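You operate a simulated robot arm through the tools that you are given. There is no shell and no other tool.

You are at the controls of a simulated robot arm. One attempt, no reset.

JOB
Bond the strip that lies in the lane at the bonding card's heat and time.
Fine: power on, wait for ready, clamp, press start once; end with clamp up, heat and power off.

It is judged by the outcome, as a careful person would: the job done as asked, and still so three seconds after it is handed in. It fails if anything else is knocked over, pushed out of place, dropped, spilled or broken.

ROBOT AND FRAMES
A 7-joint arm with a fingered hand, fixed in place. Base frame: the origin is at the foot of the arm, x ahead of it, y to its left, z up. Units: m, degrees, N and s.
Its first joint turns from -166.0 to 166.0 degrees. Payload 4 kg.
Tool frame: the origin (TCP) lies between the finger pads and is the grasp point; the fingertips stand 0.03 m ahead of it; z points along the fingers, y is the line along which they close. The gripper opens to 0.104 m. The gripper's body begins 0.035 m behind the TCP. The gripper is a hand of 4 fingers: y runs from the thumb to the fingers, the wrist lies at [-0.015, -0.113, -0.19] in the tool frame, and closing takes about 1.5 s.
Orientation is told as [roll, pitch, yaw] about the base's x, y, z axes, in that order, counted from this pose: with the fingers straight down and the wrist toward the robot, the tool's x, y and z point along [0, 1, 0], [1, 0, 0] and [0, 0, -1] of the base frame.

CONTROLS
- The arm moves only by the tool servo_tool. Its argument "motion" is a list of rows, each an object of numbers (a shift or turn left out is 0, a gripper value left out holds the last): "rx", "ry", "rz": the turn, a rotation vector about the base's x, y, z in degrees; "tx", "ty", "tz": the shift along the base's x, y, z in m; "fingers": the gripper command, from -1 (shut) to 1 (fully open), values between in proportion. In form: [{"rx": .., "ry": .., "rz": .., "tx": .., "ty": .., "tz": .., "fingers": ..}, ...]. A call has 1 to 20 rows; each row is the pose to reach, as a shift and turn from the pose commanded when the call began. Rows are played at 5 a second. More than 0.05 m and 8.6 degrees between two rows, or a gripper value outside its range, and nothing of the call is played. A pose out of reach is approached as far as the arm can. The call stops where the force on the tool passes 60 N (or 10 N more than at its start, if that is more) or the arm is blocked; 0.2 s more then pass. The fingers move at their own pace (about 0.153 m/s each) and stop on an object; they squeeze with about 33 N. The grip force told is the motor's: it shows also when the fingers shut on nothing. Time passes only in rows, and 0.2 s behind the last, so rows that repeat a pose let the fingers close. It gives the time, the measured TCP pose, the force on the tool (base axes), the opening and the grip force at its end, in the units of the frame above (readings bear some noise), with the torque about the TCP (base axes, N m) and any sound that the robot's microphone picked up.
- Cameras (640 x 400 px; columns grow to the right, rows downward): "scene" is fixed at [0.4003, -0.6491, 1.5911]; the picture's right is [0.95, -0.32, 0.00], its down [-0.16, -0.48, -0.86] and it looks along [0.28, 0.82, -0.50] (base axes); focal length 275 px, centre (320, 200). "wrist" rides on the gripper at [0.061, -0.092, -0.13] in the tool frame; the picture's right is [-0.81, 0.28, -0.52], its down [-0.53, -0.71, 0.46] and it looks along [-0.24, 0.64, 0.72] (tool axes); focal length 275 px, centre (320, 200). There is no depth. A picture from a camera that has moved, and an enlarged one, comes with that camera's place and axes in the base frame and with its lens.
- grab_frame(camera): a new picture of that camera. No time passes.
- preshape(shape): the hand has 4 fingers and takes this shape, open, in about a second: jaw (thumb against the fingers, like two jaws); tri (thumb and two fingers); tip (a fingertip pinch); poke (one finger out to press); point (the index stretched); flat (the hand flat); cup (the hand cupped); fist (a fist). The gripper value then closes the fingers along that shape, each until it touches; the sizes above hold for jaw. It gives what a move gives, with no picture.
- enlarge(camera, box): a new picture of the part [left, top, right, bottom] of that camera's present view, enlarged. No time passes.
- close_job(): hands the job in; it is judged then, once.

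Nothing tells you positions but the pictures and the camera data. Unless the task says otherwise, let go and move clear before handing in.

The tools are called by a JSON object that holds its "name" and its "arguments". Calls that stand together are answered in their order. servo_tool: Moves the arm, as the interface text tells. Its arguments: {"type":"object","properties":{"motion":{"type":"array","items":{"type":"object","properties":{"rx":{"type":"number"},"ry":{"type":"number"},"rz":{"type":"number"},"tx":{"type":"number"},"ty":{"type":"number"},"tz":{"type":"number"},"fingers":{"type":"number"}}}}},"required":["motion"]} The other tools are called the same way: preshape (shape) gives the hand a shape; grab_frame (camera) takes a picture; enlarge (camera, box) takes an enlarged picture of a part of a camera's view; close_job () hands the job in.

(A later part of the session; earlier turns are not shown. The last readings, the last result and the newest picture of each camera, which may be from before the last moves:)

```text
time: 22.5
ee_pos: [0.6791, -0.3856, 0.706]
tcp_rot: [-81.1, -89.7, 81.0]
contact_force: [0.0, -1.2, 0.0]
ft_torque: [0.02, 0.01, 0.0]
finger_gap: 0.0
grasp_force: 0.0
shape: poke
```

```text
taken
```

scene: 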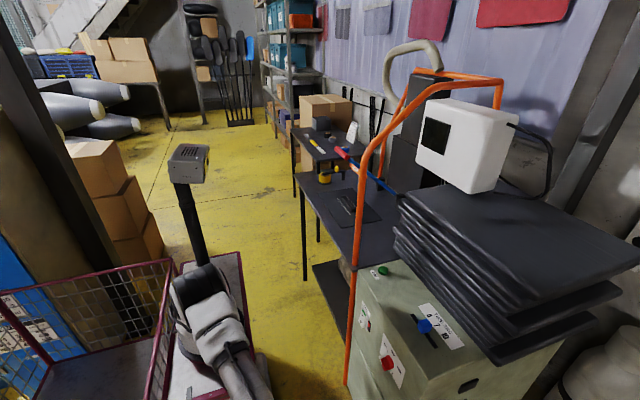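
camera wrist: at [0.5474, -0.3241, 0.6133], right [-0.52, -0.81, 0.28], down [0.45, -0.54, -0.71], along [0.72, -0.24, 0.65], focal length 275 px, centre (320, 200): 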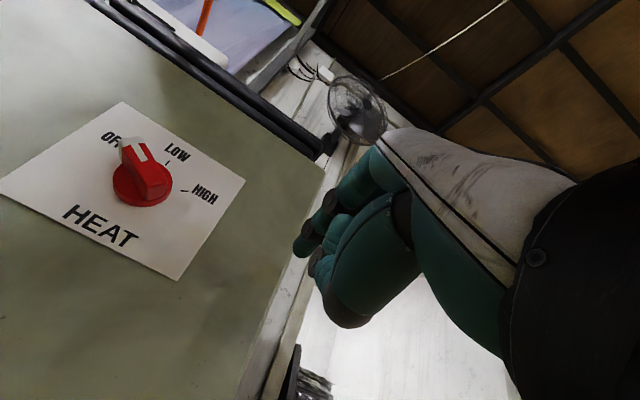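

Reached without trouble, and the knob is in clear view. Enlarge it, then go on to the POWER rocker.

{"name": "enlarge", "arguments": {"camera": "wrist", "box": [80, 120, 240, 220]}}

{"name": "servo_tool", "arguments": {"motion": [{"ty": 0.045}, {"ty": 0.09}, {"ty": 0.135}, {"ty": 0.18}, {"ty": 0.2}]}}

{"name": "grab_frame", "arguments": {"camera": "wrist"}}

{"name": "grab_frame", "arguments": {"camera": "scene"}}

```text
4.00 times, centred on (160, 170) of wrist
camera zoom: at [0.5474, -0.3241, 0.6133], right [-0.52, -0.81, 0.28], down [0.45, -0.54, -0.71], along [0.72, -0.24, 0.65], focal length 1101 px, centre (960, 320)
```

zoom: 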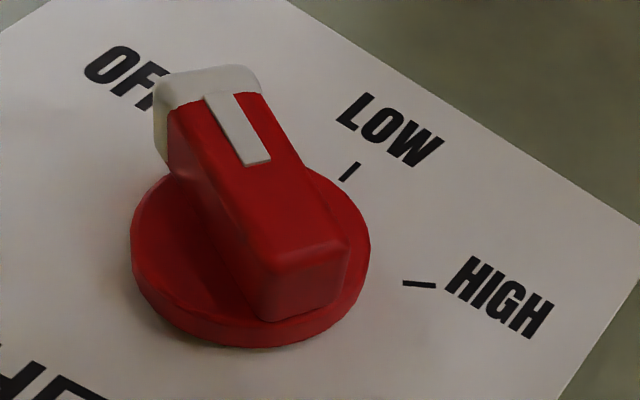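

```text
time: 23.7
ee_pos: [0.6828, -0.182, 0.7072]
tcp_rot: [-79.1, -89.6, 78.9]
contact_force: [0.4, -0.2, 0.5]
ft_torque: [-0.03, -0.01, -0.01]
finger_gap: 0.0002
grasp_force: 0.2
shape: poke
```

```text
taken
camera wrist: at [0.5517, -0.1215, 0.6146], right [-0.52, -0.81, 0.28], down [0.45, -0.54, -0.71], along [0.72, -0.24, 0.65], focal length 275 px, centre (320, 200)
```

wrist: 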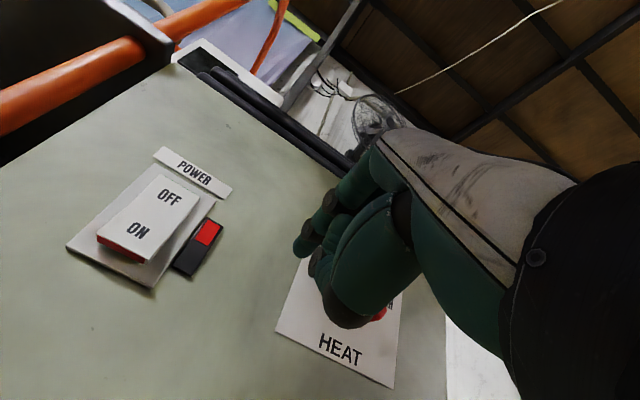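

```text
taken
```

scene: 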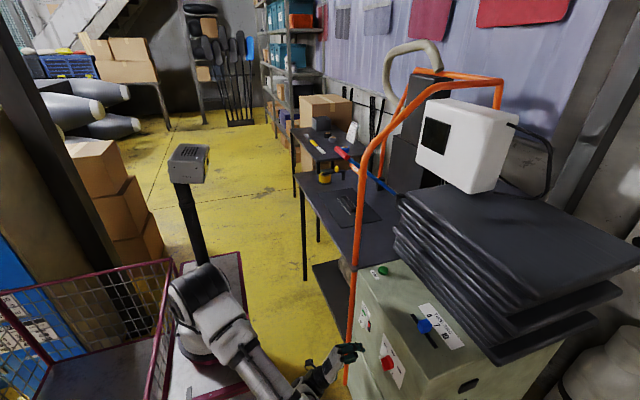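

Rocker seen clearly: OFF half pressed in, ON half (lower) sticking out at about (0.757, -0.078, 0.683). Moving the fingertip in front of the ON half.

{"name": "servo_tool", "arguments": {"motion": [{"ty": 0.04, "tz": -0.01}, {"ty": 0.08, "tz": -0.02}, {"ty": 0.104, "tz": -0.03}, {"ty": 0.104, "tz": -0.03}]}}

{"name": "grab_frame", "arguments": {"camera": "wrist"}}

{"name": "enlarge", "arguments": {"camera": "scene", "box": [320, 290, 420, 390]}}

```text
time: 24.7
ee_pos: [0.6841, -0.0827, 0.6774]
tcp_rot: [-79.9, -89.6, 79.7]
contact_force: [0.4, 0.5, -0.1]
ft_torque: [-0.01, 0.02, -0.01]
finger_gap: 0.0001
grasp_force: 0.1
shape: poke
```

```text
taken
camera wrist: at [0.552, -0.0207, 0.5865], right [-0.52, -0.81, 0.28], down [0.45, -0.54, -0.71], along [0.72, -0.24, 0.65], focal length 275 px, centre (320, 200)
```

wrist: 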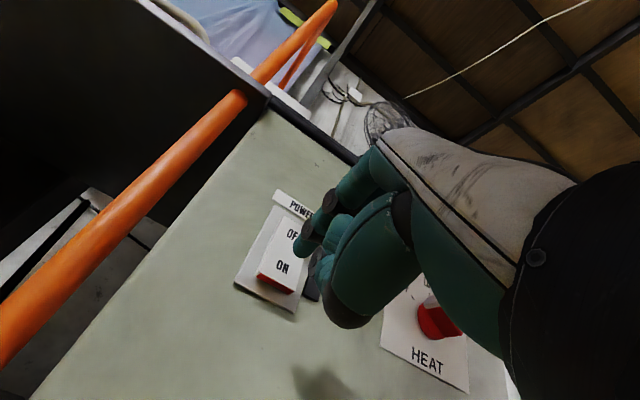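

```text
4.00 times, centred on (370, 340) of scene
camera zoom: at [0.4003, -0.6491, 1.5911], right [0.95, -0.32, 0.0], down [-0.16, -0.48, -0.86], along [0.28, 0.82, -0.5], focal length 1099 px, centre (120, -360)
```

zoom: 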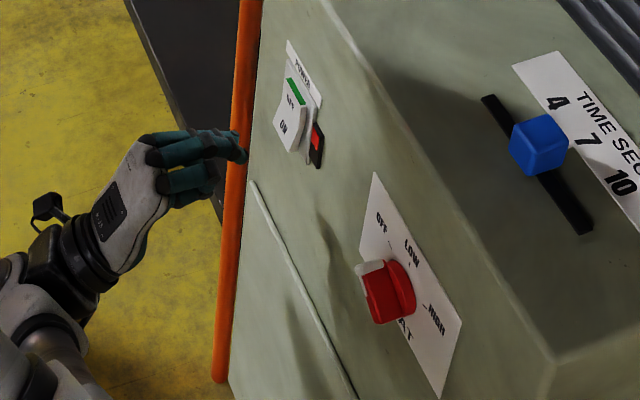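

Aligned with the ON half. Pressing in +x slowly.

{"name": "servo_tool", "arguments": {"motion": [{"tx": 0.015, "ty": 0.003, "tz": 0.002}, {"tx": 0.03, "ty": 0.003, "tz": 0.002}, {"tx": 0.04, "ty": 0.003, "tz": 0.002}, {"tx": 0.046, "ty": 0.003, "tz": 0.002}, {"tx": 0.052, "ty": 0.003, "tz": 0.002}, {"tx": 0.057, "ty": 0.003, "tz": 0.002}]}}

{"name": "grab_frame", "arguments": {"camera": "wrist"}}

{"name": "enlarge", "arguments": {"camera": "scene", "box": [350, 295, 400, 345]}}

```text
time: 26.0
ee_pos: [0.7288, -0.0745, 0.6808]
tcp_rot: [104.5, -89.9, -104.3]
contact_force: [-43.2, -9.4, 0.4]
ft_torque: [0.0, 0.04, -0.28]
finger_gap: 0.0001
grasp_force: 0.0
shape: poke
stopped in row 6: the force on the tool passed its limit at 68 N (the readings are from after the stop); the commanded pose is now the measured one
```

```text
taken
camera wrist: at [0.5977, -0.0128, 0.5893], right [-0.52, -0.81, 0.27], down [0.46, -0.53, -0.71], along [0.72, -0.24, 0.64], focal length 275 px, centre (320, 200)
```

wrist: 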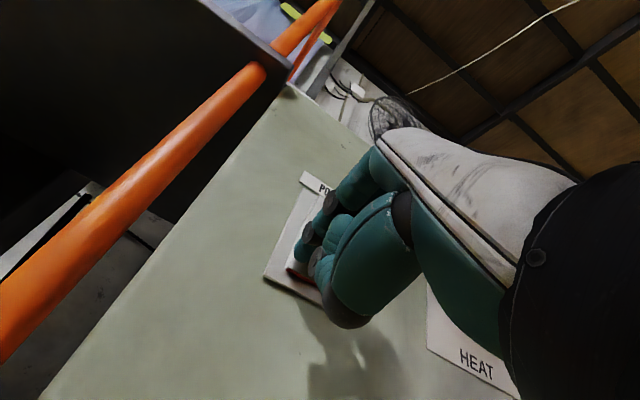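

```text
8.00 times, centred on (375, 320) of scene
camera zoom: at [0.4003, -0.6491, 1.5911], right [0.95, -0.32, 0.0], down [-0.16, -0.48, -0.86], along [0.28, 0.82, -0.5], focal length 2199 px, centre (-120, -760)
```

zoom: 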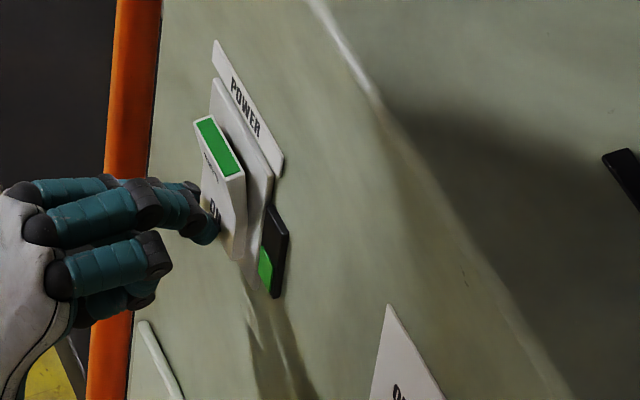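

The rocker flipped: the indicator beside it now shows green. Backing off and checking the display.

{"name": "servo_tool", "arguments": {"motion": [{"tx": -0.015}, {"tx": -0.03}, {"tx": -0.045}, {"tx": -0.045}]}}

{"name": "enlarge", "arguments": {"camera": "scene", "box": [410, 105, 470, 160]}}

{"name": "enlarge", "arguments": {"camera": "scene", "box": [345, 290, 415, 390]}}

{"name": "grab_frame", "arguments": {"camera": "scene"}}

```text
time: 27.0
ee_pos: [0.685, -0.0743, 0.6811]
tcp_rot: [-118.4, -90.0, 118.5]
contact_force: [0.6, 0.8, 0.1]
ft_torque: [0.03, 0.0, 0.02]
finger_gap: 0.0003
grasp_force: 0.1
shape: poke
```

```text
7.27 times, centred on (440, 132) of scene
camera zoom: at [0.4003, -0.6491, 1.5911], right [0.95, -0.32, 0.0], down [-0.16, -0.48, -0.86], along [0.28, 0.82, -0.5], focal length 1999 px, centre (-553, 691)
```

zoom: 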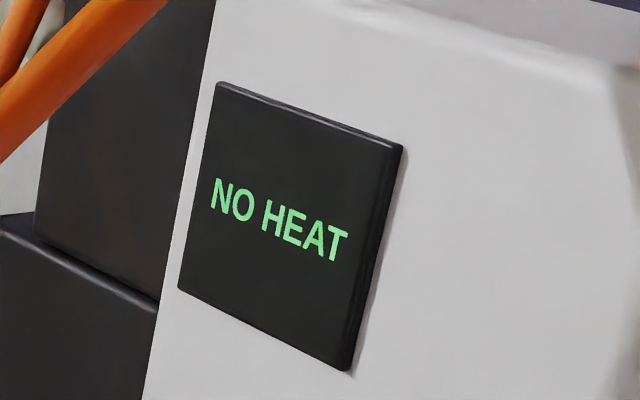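

```text
4.00 times, centred on (380, 340) of scene
camera zoom: at [0.4003, -0.6491, 1.5911], right [0.95, -0.32, 0.0], down [-0.16, -0.48, -0.86], along [0.28, 0.82, -0.5], focal length 1099 px, centre (80, -360)
```

zoom: 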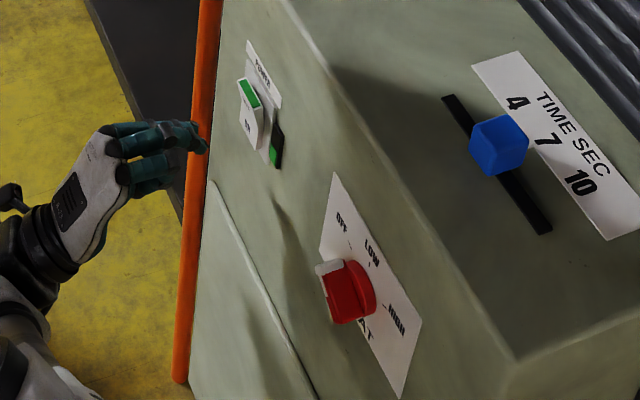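

```text
taken
```

scene: 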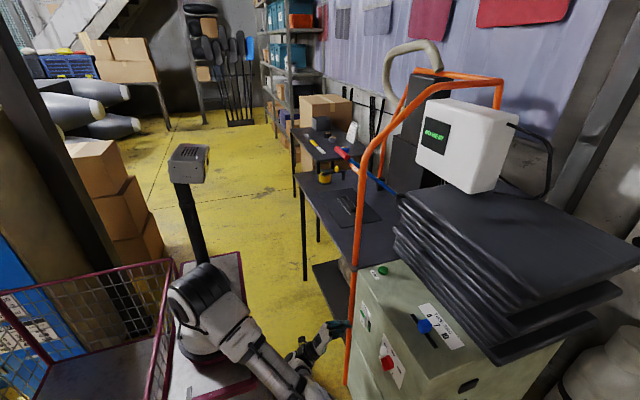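

Power is on; the display reads "NO HEAT". Next, the HEAT knob (centre about y -0.2587, z 0.7208, bar front at x≈0.736): I'll place the fingertip just behind/below the pointer's left end, to push it clockwise over to HIGH.

{"name": "servo_tool", "arguments": {"motion": [{"ty": -0.04, "tz": 0.006}, {"ty": -0.08, "tz": 0.012}, {"ty": -0.12, "tz": 0.019}, {"ty": -0.161, "tz": 0.0257}, {"ty": -0.161, "tz": 0.0257}]}}

{"name": "enlarge", "arguments": {"camera": "wrist", "box": [200, 180, 360, 300]}}

{"name": "enlarge", "arguments": {"camera": "scene", "box": [355, 320, 425, 400]}}

```text
time: 28.2
ee_pos: [0.6887, -0.2331, 0.706]
tcp_rot: [-100.0, -89.9, 100.1]
contact_force: [0.0, 0.6, 0.4]
ft_torque: [0.0, 0.0, -0.01]
finger_gap: 0.0
grasp_force: 0.1
shape: poke
```

```text
3.33 times, centred on (280, 240) of wrist
camera zoom: at [0.5577, -0.1715, 0.6131], right [-0.52, -0.81, 0.28], down [0.46, -0.53, -0.71], along [0.72, -0.24, 0.64], focal length 918 px, centre (453, 67)
```

zoom: 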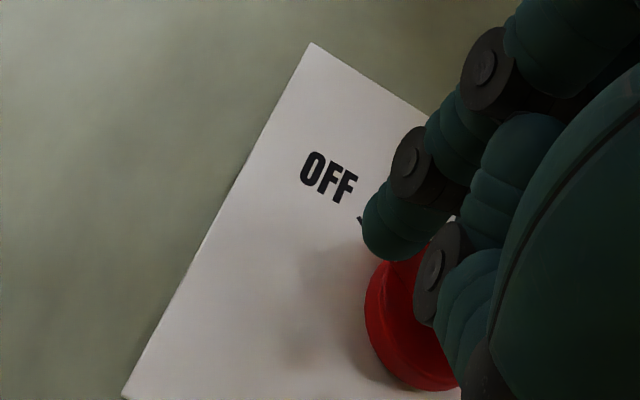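

```text
5.00 times, centred on (390, 360) of scene
camera zoom: at [0.4003, -0.6491, 1.5911], right [0.95, -0.32, 0.0], down [-0.16, -0.48, -0.86], along [0.28, 0.82, -0.5], focal length 1374 px, centre (-30, -600)
```

zoom: 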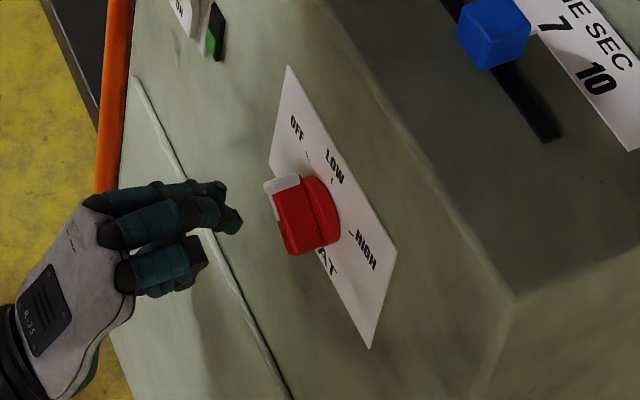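

Fingertip is left of and slightly below the pointer. Extending it 3 cm alongside the bar.

{"name": "servo_tool", "arguments": {"motion": [{"tx": 0.01}, {"tx": 0.02}, {"tx": 0.03}, {"tx": 0.03}]}}

{"name": "enlarge", "arguments": {"camera": "wrist", "box": [200, 180, 360, 300]}}

{"name": "enlarge", "arguments": {"camera": "scene", "box": [355, 320, 425, 400]}}

```text
time: 29.2
ee_pos: [0.7155, -0.2346, 0.7063]
tcp_rot: [-161.6, -89.9, 161.7]
contact_force: [-7.2, 0.0, 1.3]
ft_torque: [-0.04, -0.14, -0.05]
finger_gap: 0.0001
grasp_force: 0.0
shape: poke
```

```text
3.33 times, centred on (280, 240) of wrist
camera zoom: at [0.5845, -0.173, 0.6139], right [-0.52, -0.81, 0.27], down [0.46, -0.53, -0.71], along [0.72, -0.24, 0.65], focal length 918 px, centre (453, 67)
```

zoom: 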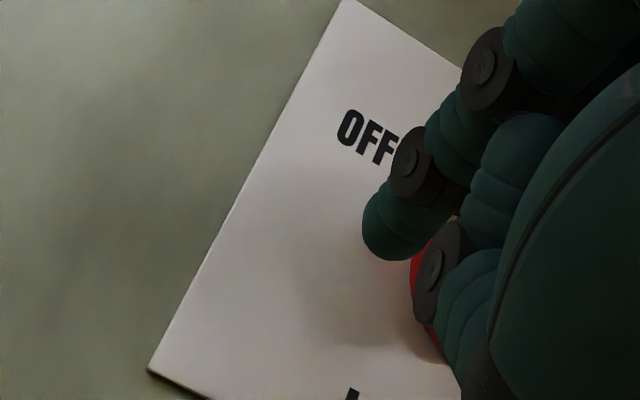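

```text
5.00 times, centred on (390, 360) of scene
camera zoom: at [0.4003, -0.6491, 1.5911], right [0.95, -0.32, 0.0], down [-0.16, -0.48, -0.86], along [0.28, 0.82, -0.5], focal length 1374 px, centre (-30, -600)
```

zoom: 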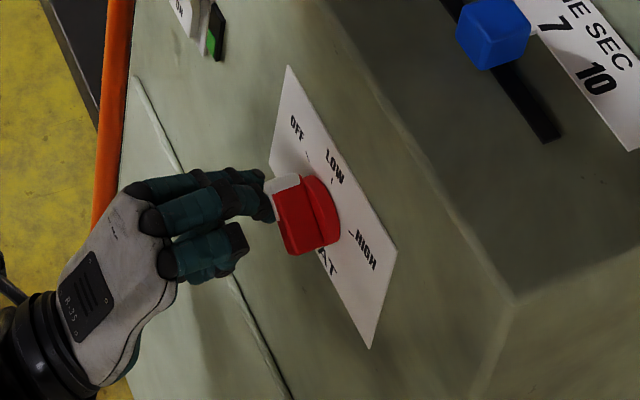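

A light touch (7 N): the bent finger's joint meets the pointer's face because the fingertip slopes down toward the tip. Better to push from above: first push the pointer's tail (lower right) down, then push the pointer over from the top. Retracting and repositioning above the tail end.

{"name": "servo_tool", "arguments": {"motion": [{"tx": -0.015}, {"tx": -0.03}, {"tx": -0.03, "ty": -0.023, "tz": 0.02}, {"tx": -0.03, "ty": -0.046, "tz": 0.037}, {"tx": -0.03, "ty": -0.046, "tz": 0.037}]}}

{"name": "grab_frame", "arguments": {"camera": "wrist"}}

{"name": "enlarge", "arguments": {"camera": "scene", "box": [355, 320, 425, 400]}}

```text
time: 30.4
ee_pos: [0.6849, -0.2828, 0.7432]
tcp_rot: [-85.3, -90.1, 85.6]
contact_force: [-0.1, 0.7, 0.1]
ft_torque: [0.0, -0.04, -0.01]
finger_gap: 0.0
grasp_force: 0.1
shape: poke
```

```text
taken
camera wrist: at [0.554, -0.2213, 0.6511], right [-0.52, -0.81, 0.28], down [0.46, -0.53, -0.71], along [0.73, -0.24, 0.64], focal length 275 px, centre (320, 200)
```

wrist: 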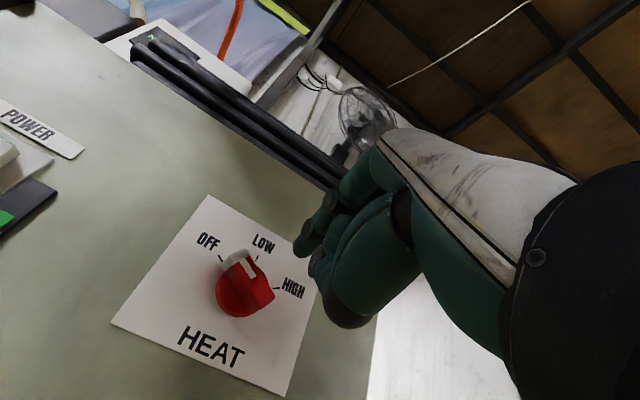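

```text
5.00 times, centred on (390, 360) of scene
camera zoom: at [0.4003, -0.6491, 1.5911], right [0.95, -0.32, 0.0], down [-0.16, -0.48, -0.86], along [0.28, 0.82, -0.5], focal length 1374 px, centre (-30, -600)
```

zoom: 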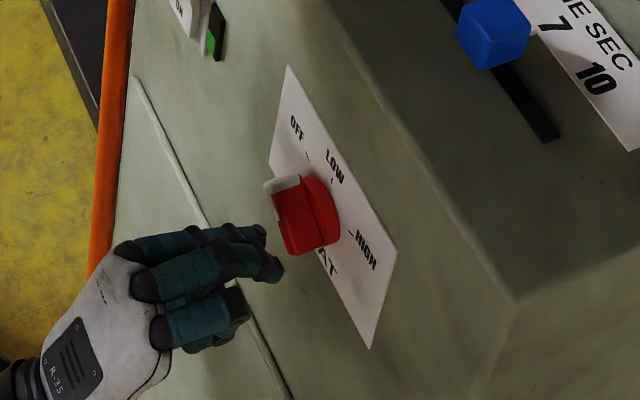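

{"name": "enlarge", "arguments": {"camera": "wrist", "box": [190, 220, 340, 320]}}

```text
4.00 times, centred on (265, 270) of wrist
camera zoom: at [0.554, -0.2213, 0.6511], right [-0.52, -0.81, 0.28], down [0.46, -0.53, -0.71], along [0.73, -0.24, 0.64], focal length 1101 px, centre (540, -80)
```

zoom: 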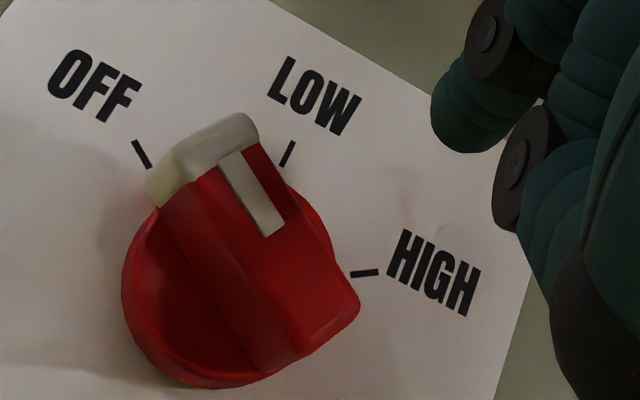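

Knob still at OFF; geometry confirmed (centre y -0.259, z 0.7204). Extending above the tail end and pushing it down along an arc.

{"name": "servo_tool", "arguments": {"motion": [{"tx": 0.012}, {"tx": 0.024}, {"tx": 0.033}, {"tx": 0.033, "ty": -0.001, "tz": -0.008}, {"tx": 0.033, "ty": -0.001, "tz": -0.0153}, {"tx": 0.033, "ty": -0.0024, "tz": -0.0207}, {"tx": 0.033, "ty": -0.0024, "tz": -0.0263}, {"tx": 0.033, "ty": -0.001, "tz": -0.0317}, {"tx": 0.033, "ty": 0.0018, "tz": -0.0365}, {"tx": 0.033, "ty": 0.0018, "tz": -0.0365}]}}

{"name": "grab_frame", "arguments": {"camera": "wrist"}}

{"name": "enlarge", "arguments": {"camera": "scene", "box": [355, 320, 425, 400]}}

```text
time: 32.6
ee_pos: [0.7196, -0.2804, 0.7077]
tcp_rot: [-54.9, -90.0, 55.0]
contact_force: [-0.4, -1.8, -1.5]
ft_torque: [-0.05, 0.07, -0.03]
finger_gap: 0.0002
grasp_force: 0.0
shape: poke
```

```text
taken
camera wrist: at [0.5886, -0.2185, 0.6153], right [-0.52, -0.81, 0.28], down [0.46, -0.53, -0.71], along [0.73, -0.24, 0.64], focal length 275 px, centre (320, 200)
```

wrist: 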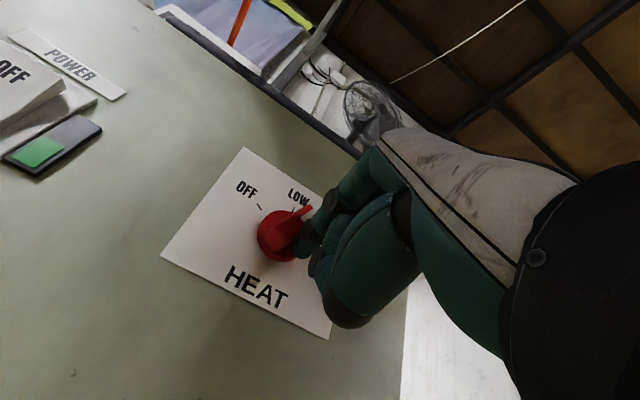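

```text
5.00 times, centred on (390, 360) of scene
camera zoom: at [0.4003, -0.6491, 1.5911], right [0.95, -0.32, 0.0], down [-0.16, -0.48, -0.86], along [0.28, 0.82, -0.5], focal length 1374 px, centre (-30, -600)
```

zoom: 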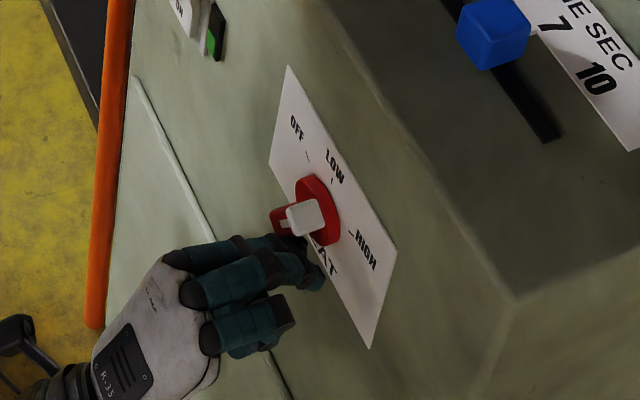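

{"name": "enlarge", "arguments": {"camera": "wrist", "box": [220, 160, 350, 290]}}

{"name": "enlarge", "arguments": {"camera": "scene", "box": [410, 105, 470, 160]}}

{"name": "enlarge", "arguments": {"camera": "scene", "box": [375, 335, 415, 375]}}

```text
3.08 times, centred on (285, 225) of wrist
camera zoom: at [0.5886, -0.2185, 0.6153], right [-0.52, -0.81, 0.28], down [0.46, -0.53, -0.71], along [0.73, -0.24, 0.64], focal length 847 px, centre (428, 123)
```

zoom: 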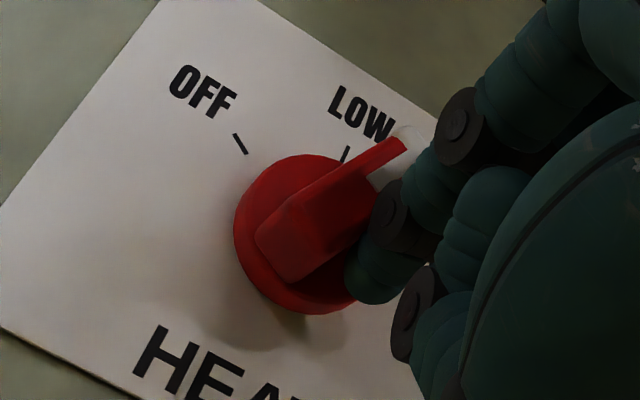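

```text
7.27 times, centred on (440, 132) of scene
camera zoom: at [0.4003, -0.6491, 1.5911], right [0.95, -0.32, 0.0], down [-0.16, -0.48, -0.86], along [0.28, 0.82, -0.5], focal length 1999 px, centre (-553, 691)
```

zoom: 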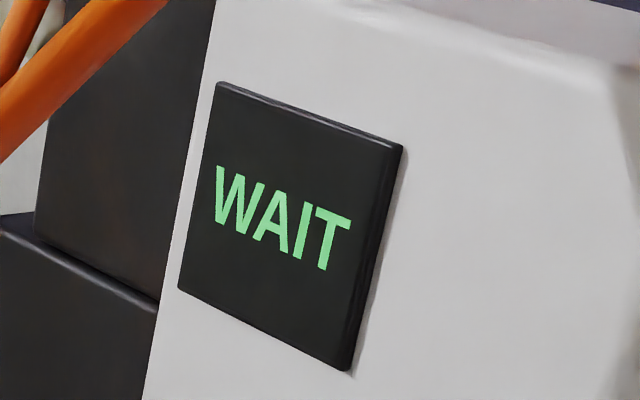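

```text
10.00 times, centred on (395, 355) of scene
camera zoom: at [0.4003, -0.6491, 1.5911], right [0.95, -0.32, 0.0], down [-0.16, -0.48, -0.86], along [0.28, 0.82, -0.5], focal length 2748 px, centre (-430, -1350)
```

zoom: 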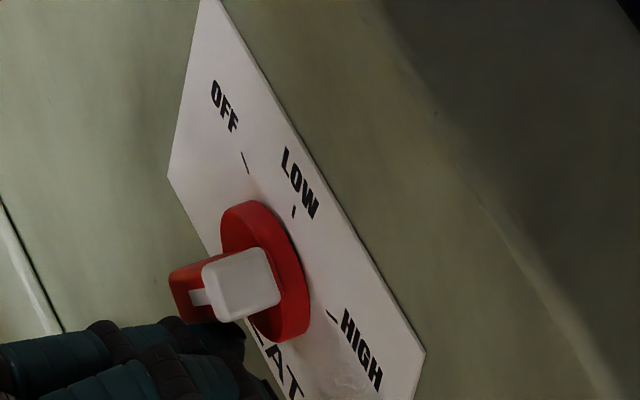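

The pointer moved past LOW to about +25°, and the display now says WAIT. I'll retract, and then push the pointer the rest of the way to HIGH from the top-left.

{"name": "servo_tool", "arguments": {"motion": [{"tx": -0.015}, {"tx": -0.033}, {"tx": -0.033, "ty": 0.01, "tz": 0.025}, {"tx": -0.033, "ty": 0.028, "tz": 0.046}, {"tx": -0.033, "ty": 0.028, "tz": 0.046}]}}

{"name": "enlarge", "arguments": {"camera": "wrist", "box": [190, 220, 340, 340]}}

{"name": "enlarge", "arguments": {"camera": "scene", "box": [355, 320, 425, 400]}}

{"name": "enlarge", "arguments": {"camera": "scene", "box": [410, 105, 470, 160]}}

```text
time: 33.8
ee_pos: [0.6867, -0.253, 0.756]
tcp_rot: [-125.3, -89.9, 125.3]
contact_force: [-0.5, -0.3, -1.4]
ft_torque: [0.0, -0.01, -0.02]
finger_gap: 0.0
grasp_force: 0.0
shape: poke
```

```text
3.33 times, centred on (265, 280) of wrist
camera zoom: at [0.5556, -0.1906, 0.6633], right [-0.52, -0.81, 0.28], down [0.46, -0.53, -0.71], along [0.72, -0.24, 0.65], focal length 918 px, centre (503, -67)
```

zoom: 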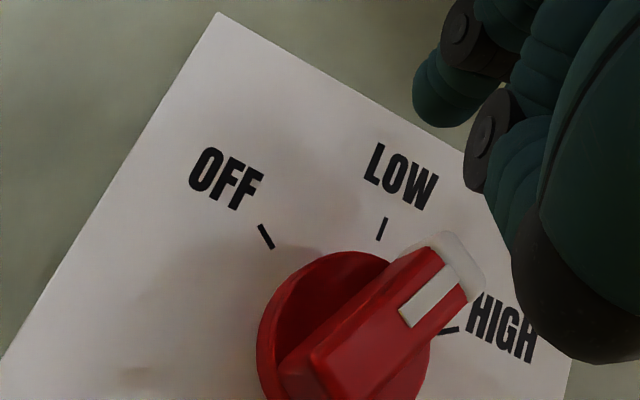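

```text
5.00 times, centred on (390, 360) of scene
camera zoom: at [0.4003, -0.6491, 1.5911], right [0.95, -0.32, 0.0], down [-0.16, -0.48, -0.86], along [0.28, 0.82, -0.5], focal length 1374 px, centre (-30, -600)
```

zoom: 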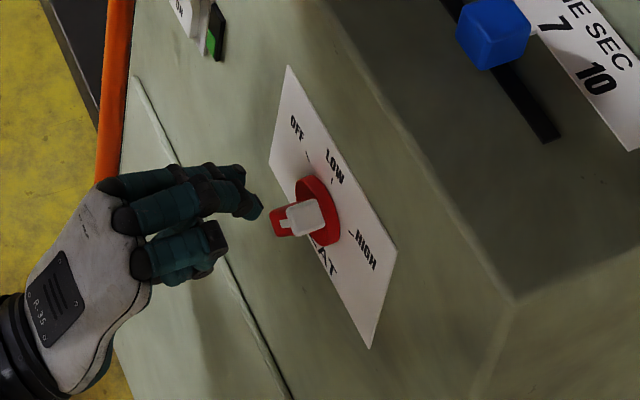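

```text
7.27 times, centred on (440, 132) of scene
camera zoom: at [0.4003, -0.6491, 1.5911], right [0.95, -0.32, 0.0], down [-0.16, -0.48, -0.86], along [0.28, 0.82, -0.5], focal length 1999 px, centre (-553, 691)
```

zoom: 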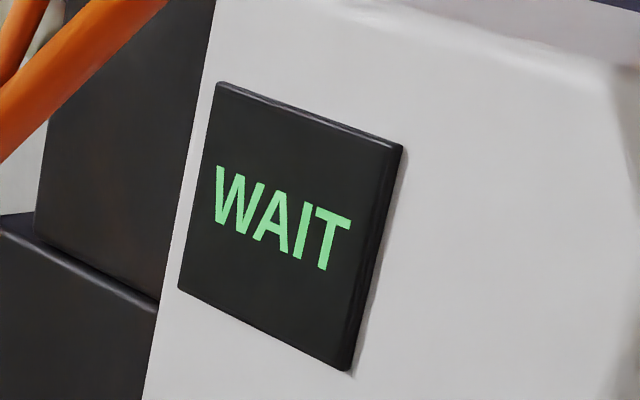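

The pointer rests at about +24°, between LOW and HIGH. Now pushing its head from the top-left over to HIGH (+60°).

{"name": "servo_tool", "arguments": {"motion": [{"ty": 0.009, "tz": -0.0066}, {"tx": 0.015, "ty": 0.009, "tz": -0.0066}, {"tx": 0.03, "ty": 0.009, "tz": -0.0066}, {"tx": 0.03, "ty": 0.0075, "tz": -0.0178}, {"tx": 0.03, "ty": 0.0021, "tz": -0.0178}, {"tx": 0.03, "ty": -0.0019, "tz": -0.0156}, {"tx": 0.03, "ty": -0.0065, "tz": -0.0141}, {"tx": 0.03, "ty": -0.0116, "tz": -0.0137}, {"tx": 0.03, "ty": -0.0116, "tz": -0.0137}]}}

{"name": "enlarge", "arguments": {"camera": "wrist", "box": [210, 170, 360, 300]}}

{"name": "enlarge", "arguments": {"camera": "scene", "box": [355, 320, 425, 400]}}

```text
time: 35.8
ee_pos: [0.7168, -0.2634, 0.7408]
tcp_rot: [-176.4, -90.0, 176.6]
contact_force: [0.1, 6.1, 3.5]
ft_torque: [-0.02, -0.09, 0.13]
finger_gap: 0.0
grasp_force: 0.0
shape: poke
```

```text
3.08 times, centred on (285, 235) of wrist
camera zoom: at [0.5859, -0.202, 0.6486], right [-0.51, -0.81, 0.27], down [0.46, -0.53, -0.71], along [0.72, -0.24, 0.65], focal length 847 px, centre (428, 92)
```

zoom: 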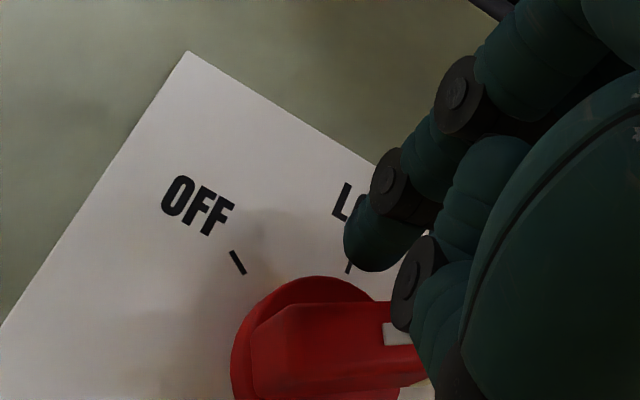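

```text
5.00 times, centred on (390, 360) of scene
camera zoom: at [0.4003, -0.6491, 1.5911], right [0.95, -0.32, 0.0], down [-0.16, -0.48, -0.86], along [0.28, 0.82, -0.5], focal length 1374 px, centre (-30, -600)
```

zoom: 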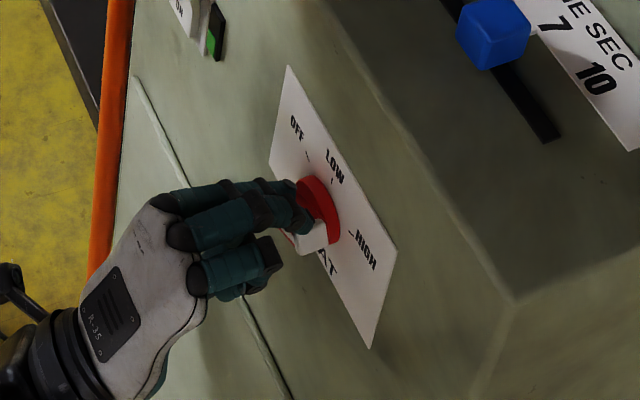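

It looks near HIGH. Retracting to check the pointer and the display.

{"name": "servo_tool", "arguments": {"motion": [{"tx": -0.012, "ty": 0.002, "tz": 0.002}, {"tx": -0.03, "ty": 0.004, "tz": 0.004}, {"tx": -0.035, "ty": 0.02, "tz": 0.02}, {"tx": -0.035, "ty": 0.02, "tz": 0.02}]}}

{"name": "enlarge", "arguments": {"camera": "wrist", "box": [190, 220, 340, 340]}}

{"name": "enlarge", "arguments": {"camera": "scene", "box": [375, 335, 415, 375]}}

{"name": "enlarge", "arguments": {"camera": "scene", "box": [410, 105, 470, 160]}}

```text
time: 36.8
ee_pos: [0.6794, -0.2441, 0.7589]
tcp_rot: [-117.3, -90.0, 117.5]
contact_force: [0.2, 0.9, -0.1]
ft_torque: [0.02, 0.01, 0.01]
finger_gap: 0.0
grasp_force: 0.1
shape: poke
```

```text
3.33 times, centred on (265, 280) of wrist
camera zoom: at [0.549, -0.1822, 0.6672], right [-0.52, -0.81, 0.28], down [0.46, -0.53, -0.71], along [0.72, -0.24, 0.65], focal length 918 px, centre (503, -67)
```

zoom: 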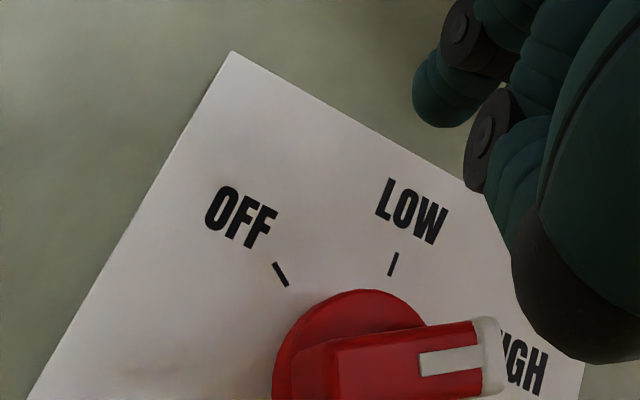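

```text
10.00 times, centred on (395, 355) of scene
camera zoom: at [0.4003, -0.6491, 1.5911], right [0.95, -0.32, 0.0], down [-0.16, -0.48, -0.86], along [0.28, 0.82, -0.5], focal length 2748 px, centre (-430, -1350)
```

zoom: 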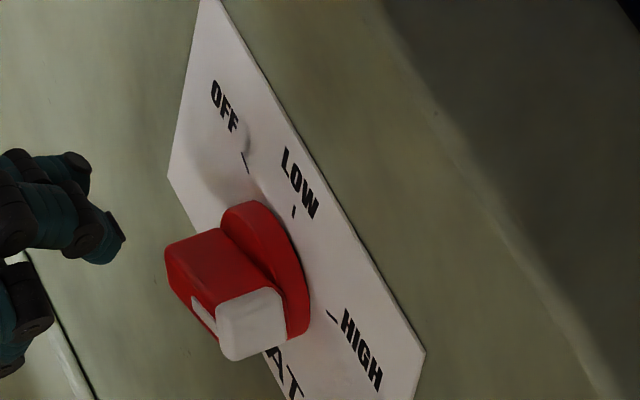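

```text
7.27 times, centred on (440, 132) of scene
camera zoom: at [0.4003, -0.6491, 1.5911], right [0.95, -0.32, 0.0], down [-0.16, -0.48, -0.86], along [0.28, 0.82, -0.5], focal length 1999 px, centre (-553, 691)
```

zoom: 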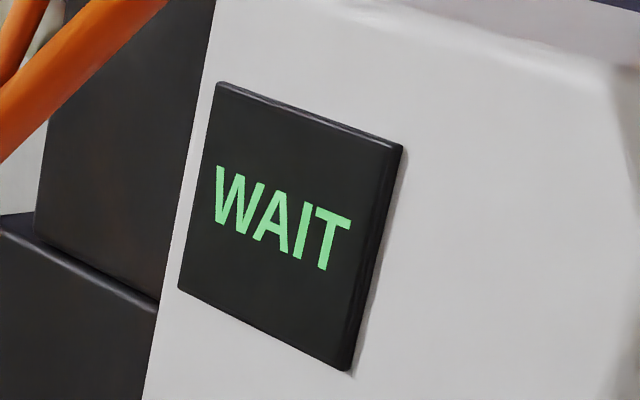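

The pointer is at ~59° = HIGH, and the display says WAIT (heating). While it heats, I'll withdraw to the right end, rise to z≈1.4, and then go around to the clamp.

{"name": "servo_tool", "arguments": {"motion": [{"ty": -0.035}, {"ty": -0.075}, {"ty": -0.11}, {"ty": -0.14}, {"ty": -0.14, "tz": 0.045}, {"ty": -0.14, "tz": 0.09}, {"ty": -0.14, "tz": 0.135}, {"ty": -0.14, "tz": 0.18}, {"ty": -0.14, "tz": 0.225}, {"ty": -0.14, "tz": 0.27}, {"ty": -0.14, "tz": 0.315}, {"ty": -0.14, "tz": 0.36}, {"ty": -0.14, "tz": 0.405}, {"ty": -0.14, "tz": 0.45}, {"ty": -0.14, "tz": 0.495}, {"ty": -0.14, "tz": 0.54}, {"ty": -0.14, "tz": 0.585}, {"ty": -0.14, "tz": 0.63}]}}

{"name": "grab_frame", "arguments": {"camera": "scene"}}

{"name": "enlarge", "arguments": {"camera": "scene", "box": [410, 105, 470, 160]}}

```text
time: 40.6
ee_pos: [0.682, -0.3787, 1.3861]
tcp_rot: [94.7, -90.0, -94.5]
contact_force: [0.2, 0.7, -0.5]
ft_torque: [-0.03, -0.03, 0.01]
finger_gap: 0.0001
grasp_force: 0.1
shape: poke
```

```text
taken
```

scene: 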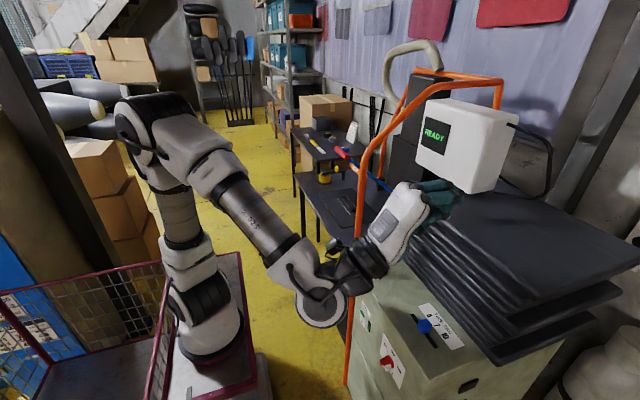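

```text
7.27 times, centred on (440, 132) of scene
camera zoom: at [0.4003, -0.6491, 1.5911], right [0.95, -0.32, 0.0], down [-0.16, -0.48, -0.86], along [0.28, 0.82, -0.5], focal length 1999 px, centre (-553, 691)
```

zoom: 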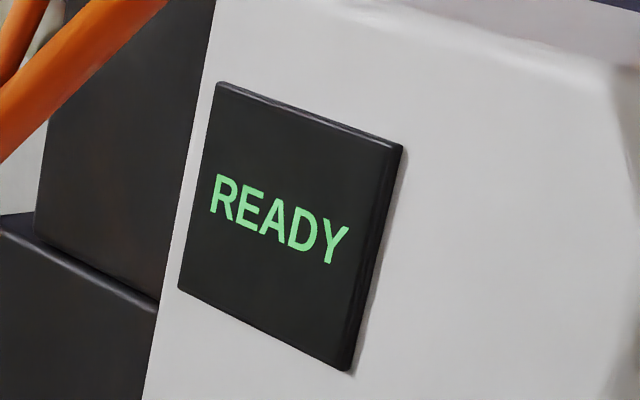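

READY is showing. Crossing over to the clamp side at z≈1.39, staying in front of the orange frame.

{"name": "servo_tool", "arguments": {"motion": [{"ty": 0.045}, {"ty": 0.09}, {"ty": 0.135}, {"ty": 0.18}, {"ty": 0.225}, {"ty": 0.27}, {"ty": 0.315}, {"ty": 0.36}, {"ty": 0.405}, {"ty": 0.45}, {"ty": 0.495}, {"ty": 0.54}, {"ty": 0.585}, {"ty": 0.63}, {"ty": 0.675}, {"ty": 0.72}, {"ty": 0.765}, {"ty": 0.808}]}}

{"name": "grab_frame", "arguments": {"camera": "scene"}}

{"name": "grab_frame", "arguments": {"camera": "wrist"}}

```text
time: 44.4
ee_pos: [0.6813, 0.4235, 1.387]
tcp_rot: [-165.3, -89.9, 165.3]
contact_force: [1.1, -0.4, 0.4]
ft_torque: [0.01, 0.06, 0.01]
finger_gap: 0.0001
grasp_force: 0.1
shape: poke
```

```text
taken
```

scene: 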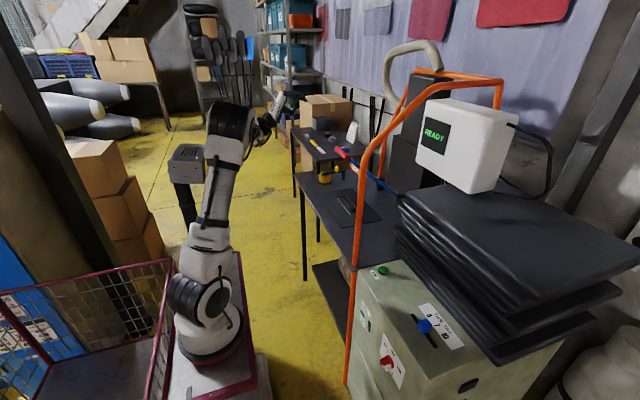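

```text
taken
camera wrist: at [0.5502, 0.484, 1.2951], right [-0.52, -0.81, 0.27], down [0.46, -0.53, -0.71], along [0.72, -0.24, 0.65], focal length 275 px, centre (320, 200)
```

wrist: 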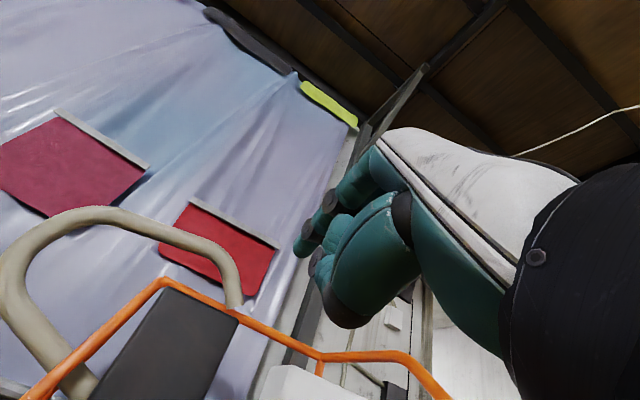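

Hand is in front of the clamp, still READY. Opening the hand to the jaw shape and pitching to 45° while moving to a stand-off point before the red grip bar (centre about (0.871, 0.432, 1.151)).

{"name": "preshape", "arguments": {"shape": "jaw"}}

{"name": "servo_tool", "arguments": {"motion": [{"ry": 7.5, "tx": 0.015, "ty": 0.003, "tz": -0.02}, {"ry": 15, "tx": 0.03, "ty": 0.006, "tz": -0.04}, {"ry": 22.5, "tx": 0.045, "ty": 0.01, "tz": -0.065}, {"ry": 30, "tx": 0.06, "ty": 0.013, "tz": -0.09}, {"ry": 37.5, "tx": 0.08, "ty": 0.017, "tz": -0.12}, {"ry": 45, "tx": 0.105, "ty": 0.02, "tz": -0.15}, {"ry": 45, "tx": 0.105, "ty": 0.02, "tz": -0.15}]}}

{"name": "grab_frame", "arguments": {"camera": "wrist"}}

{"name": "enlarge", "arguments": {"camera": "scene", "box": [280, 90, 440, 210]}}

```text
time: 45.3
ee_pos: [0.6807, 0.4221, 1.3878]
tcp_rot: [-111.9, -90.1, 112.0]
contact_force: [0.6, 0.0, -0.2]
ft_torque: [0.01, 0.01, 0.0]
finger_gap: 0.1037
grasp_force: 0.0
shape: jaw
```

```text
time: 46.9
ee_pos: [0.7851, 0.444, 1.2374]
tcp_rot: [0.1, -44.9, 0.0]
contact_force: [0.3, -0.8, -0.6]
ft_torque: [-0.03, 0.01, -0.02]
finger_gap: 0.1038
grasp_force: 0.1
shape: jaw
```

```text
taken
camera wrist: at [0.6274, 0.5056, 1.2656], right [-0.17, -0.81, 0.56], down [-0.18, -0.53, -0.83], along [0.97, -0.24, -0.06], focal length 275 px, centre (320, 200)
```

wrist: 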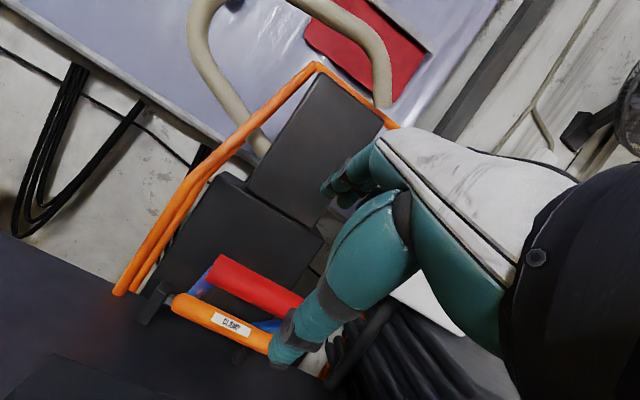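

```text
3.33 times, centred on (360, 150) of scene
camera zoom: at [0.4003, -0.6491, 1.5911], right [0.95, -0.32, 0.0], down [-0.16, -0.48, -0.86], along [0.28, 0.82, -0.5], focal length 916 px, centre (187, 367)
```

zoom: 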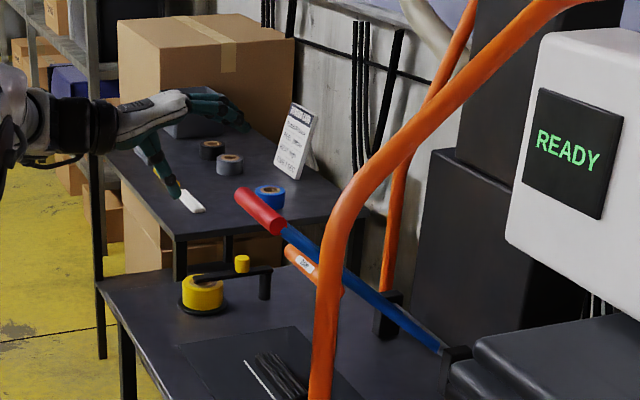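

Hand is lined up with the red bar between thumb and fingers along the approach. Advancing along the tool axis onto the bar.

{"name": "servo_tool", "arguments": {"motion": [{"tx": 0.025, "tz": -0.025}, {"tx": 0.05, "tz": -0.05}, {"tx": 0.07, "tz": -0.07}, {"tx": 0.08, "tz": -0.08}, {"tx": 0.088, "tz": -0.088}, {"tx": 0.088, "tz": -0.088}]}}

{"name": "grab_frame", "arguments": {"camera": "wrist"}}

{"name": "enlarge", "arguments": {"camera": "scene", "box": [280, 90, 440, 210]}}

```text
time: 48.3
ee_pos: [0.8747, 0.4437, 1.1505]
tcp_rot: [0.0, -44.9, 0.1]
contact_force: [-0.2, 0.5, 0.9]
ft_torque: [0.02, -0.02, -0.02]
finger_gap: 0.1041
grasp_force: 0.1
shape: jaw
```

```text
taken
camera wrist: at [0.7168, 0.5055, 1.178], right [-0.17, -0.81, 0.56], down [-0.18, -0.53, -0.83], along [0.97, -0.24, -0.06], focal length 275 px, centre (320, 200)
```

wrist: 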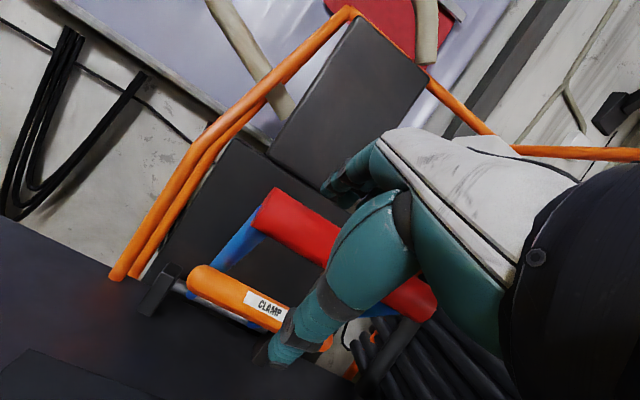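

```text
3.33 times, centred on (360, 150) of scene
camera zoom: at [0.4003, -0.6491, 1.5911], right [0.95, -0.32, 0.0], down [-0.16, -0.48, -0.86], along [0.28, 0.82, -0.5], focal length 916 px, centre (187, 367)
```

zoom: 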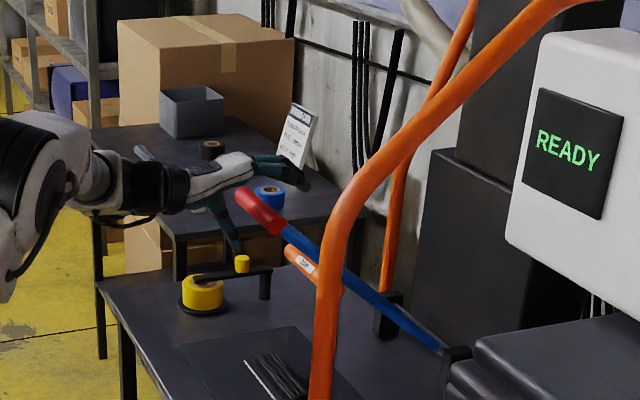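

The red bar is between thumb and fingers. Closing the grip.

{"name": "servo_tool", "arguments": {"motion": [{"fingers": -1}, {"fingers": -1}, {"fingers": -1}, {"fingers": -1}, {"fingers": -1}, {"fingers": -1}, {"fingers": -1}, {"fingers": -1}]}}

{"name": "grab_frame", "arguments": {"camera": "wrist"}}

{"name": "enlarge", "arguments": {"camera": "scene", "box": [310, 100, 390, 170]}}

```text
time: 50.1
ee_pos: [0.8759, 0.4444, 1.1498]
tcp_rot: [0.1, -44.8, 0.1]
contact_force: [5.5, -1.9, -18.8]
ft_torque: [-0.05, -0.09, 0.02]
finger_gap: 0.0117
grasp_force: 33.0
shape: jaw
```

```text
taken
camera wrist: at [0.7178, 0.5055, 1.1767], right [-0.17, -0.81, 0.56], down [-0.18, -0.53, -0.83], along [0.97, -0.24, -0.06], focal length 275 px, centre (320, 200)
```

wrist: 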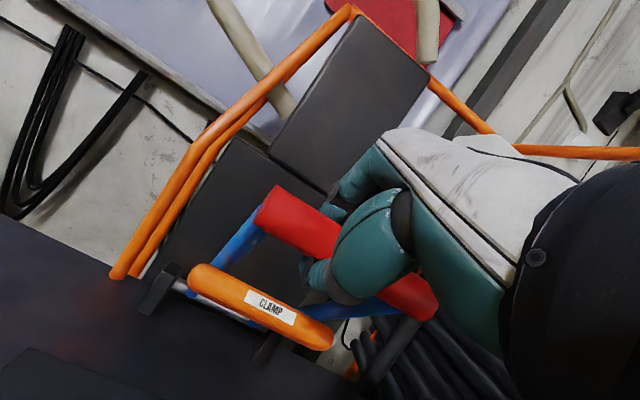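

```text
5.71 times, centred on (350, 135) of scene
camera zoom: at [0.4003, -0.6491, 1.5911], right [0.95, -0.32, 0.0], down [-0.16, -0.48, -0.86], along [0.28, 0.82, -0.5], focal length 1571 px, centre (149, 571)
```

zoom: 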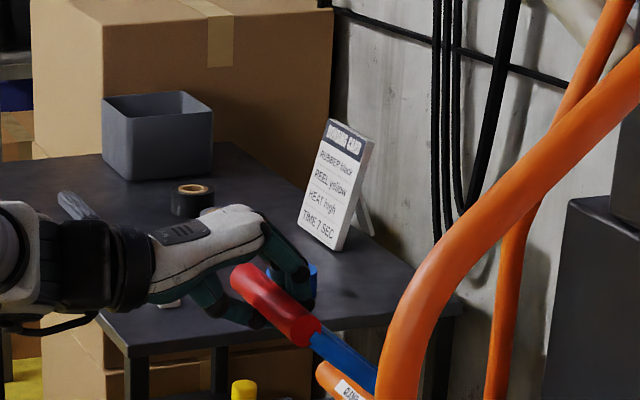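

Bar is gripped (fingers wrapped around it). Pulling the lever down along its arc, first half, and checking forces.

{"name": "servo_tool", "arguments": {"motion": [{"tx": -0.0098, "tz": -0.0125}, {"tx": -0.0198, "tz": -0.0257}, {"tx": -0.0284, "tz": -0.0388}, {"tx": -0.0366, "tz": -0.052}, {"tx": -0.044, "tz": -0.0658}, {"tx": -0.051, "tz": -0.0797}, {"tx": -0.051, "tz": -0.0797}]}}

{"name": "grab_frame", "arguments": {"camera": "wrist"}}

{"name": "enlarge", "arguments": {"camera": "scene", "box": [290, 110, 430, 220]}}

```text
time: 51.7
ee_pos: [0.8254, 0.4448, 1.0705]
tcp_rot: [0.0, -44.9, 0.0]
contact_force: [36.2, 2.7, -15.9]
ft_torque: [-0.03, -0.51, 0.1]
finger_gap: 0.0099
grasp_force: 32.7
shape: jaw
```

```text
taken
camera wrist: at [0.6672, 0.5052, 1.0984], right [-0.17, -0.81, 0.56], down [-0.18, -0.53, -0.83], along [0.97, -0.24, -0.06], focal length 275 px, centre (320, 200)
```

wrist: 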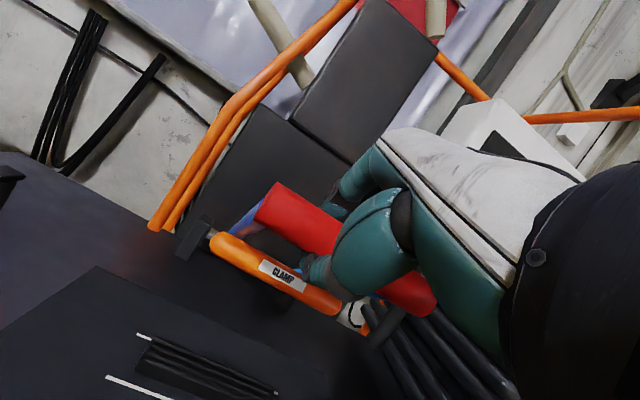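

```text
3.64 times, centred on (360, 165) of scene
camera zoom: at [0.4003, -0.6491, 1.5911], right [0.95, -0.32, 0.0], down [-0.16, -0.48, -0.86], along [0.28, 0.82, -0.5], focal length 1000 px, centre (174, 327)
```

zoom: 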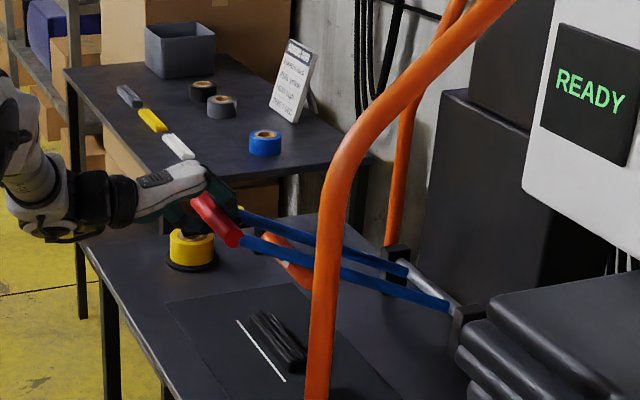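

The lever follows down; there's 36 N forward pull, so my arc is a little too wide. I'll continue with a slightly smaller radius.

{"name": "servo_tool", "arguments": {"motion": [{"tx": 0.002, "tz": -0.0145}, {"tx": -0.004, "tz": -0.0289}, {"tx": -0.009, "tz": -0.0437}, {"tx": -0.0135, "tz": -0.0586}, {"tx": -0.017, "tz": -0.0738}, {"tx": -0.017, "tz": -0.0738}]}}

{"name": "grab_frame", "arguments": {"camera": "wrist"}}

{"name": "enlarge", "arguments": {"camera": "scene", "box": [290, 110, 430, 220]}}

```text
time: 53.1
ee_pos: [0.8046, 0.445, 0.9991]
tcp_rot: [0.1, -45.0, 0.0]
contact_force: [-1.8, -1.7, -0.4]
ft_torque: [-0.07, -0.05, 0.06]
finger_gap: 0.0106
grasp_force: 32.8
shape: jaw
```

```text
taken
camera wrist: at [0.6469, 0.5064, 1.0261], right [-0.17, -0.81, 0.56], down [-0.18, -0.53, -0.83], along [0.97, -0.24, -0.06], focal length 275 px, centre (320, 200)
```

wrist: 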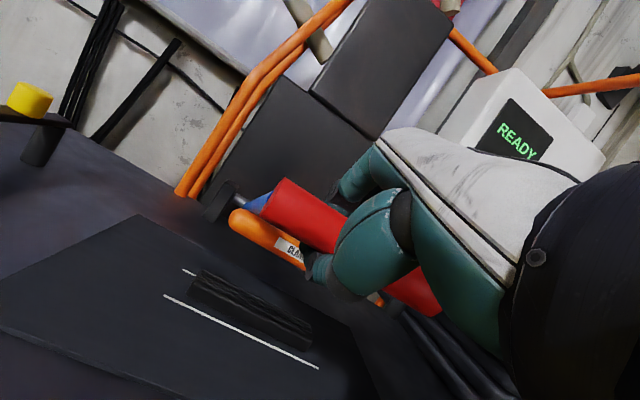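

```text
3.64 times, centred on (360, 165) of scene
camera zoom: at [0.4003, -0.6491, 1.5911], right [0.95, -0.32, 0.0], down [-0.16, -0.48, -0.86], along [0.28, 0.82, -0.5], focal length 1000 px, centre (174, 327)
```

zoom: 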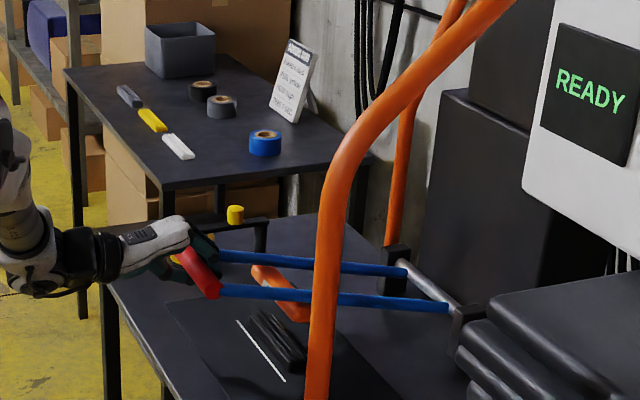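

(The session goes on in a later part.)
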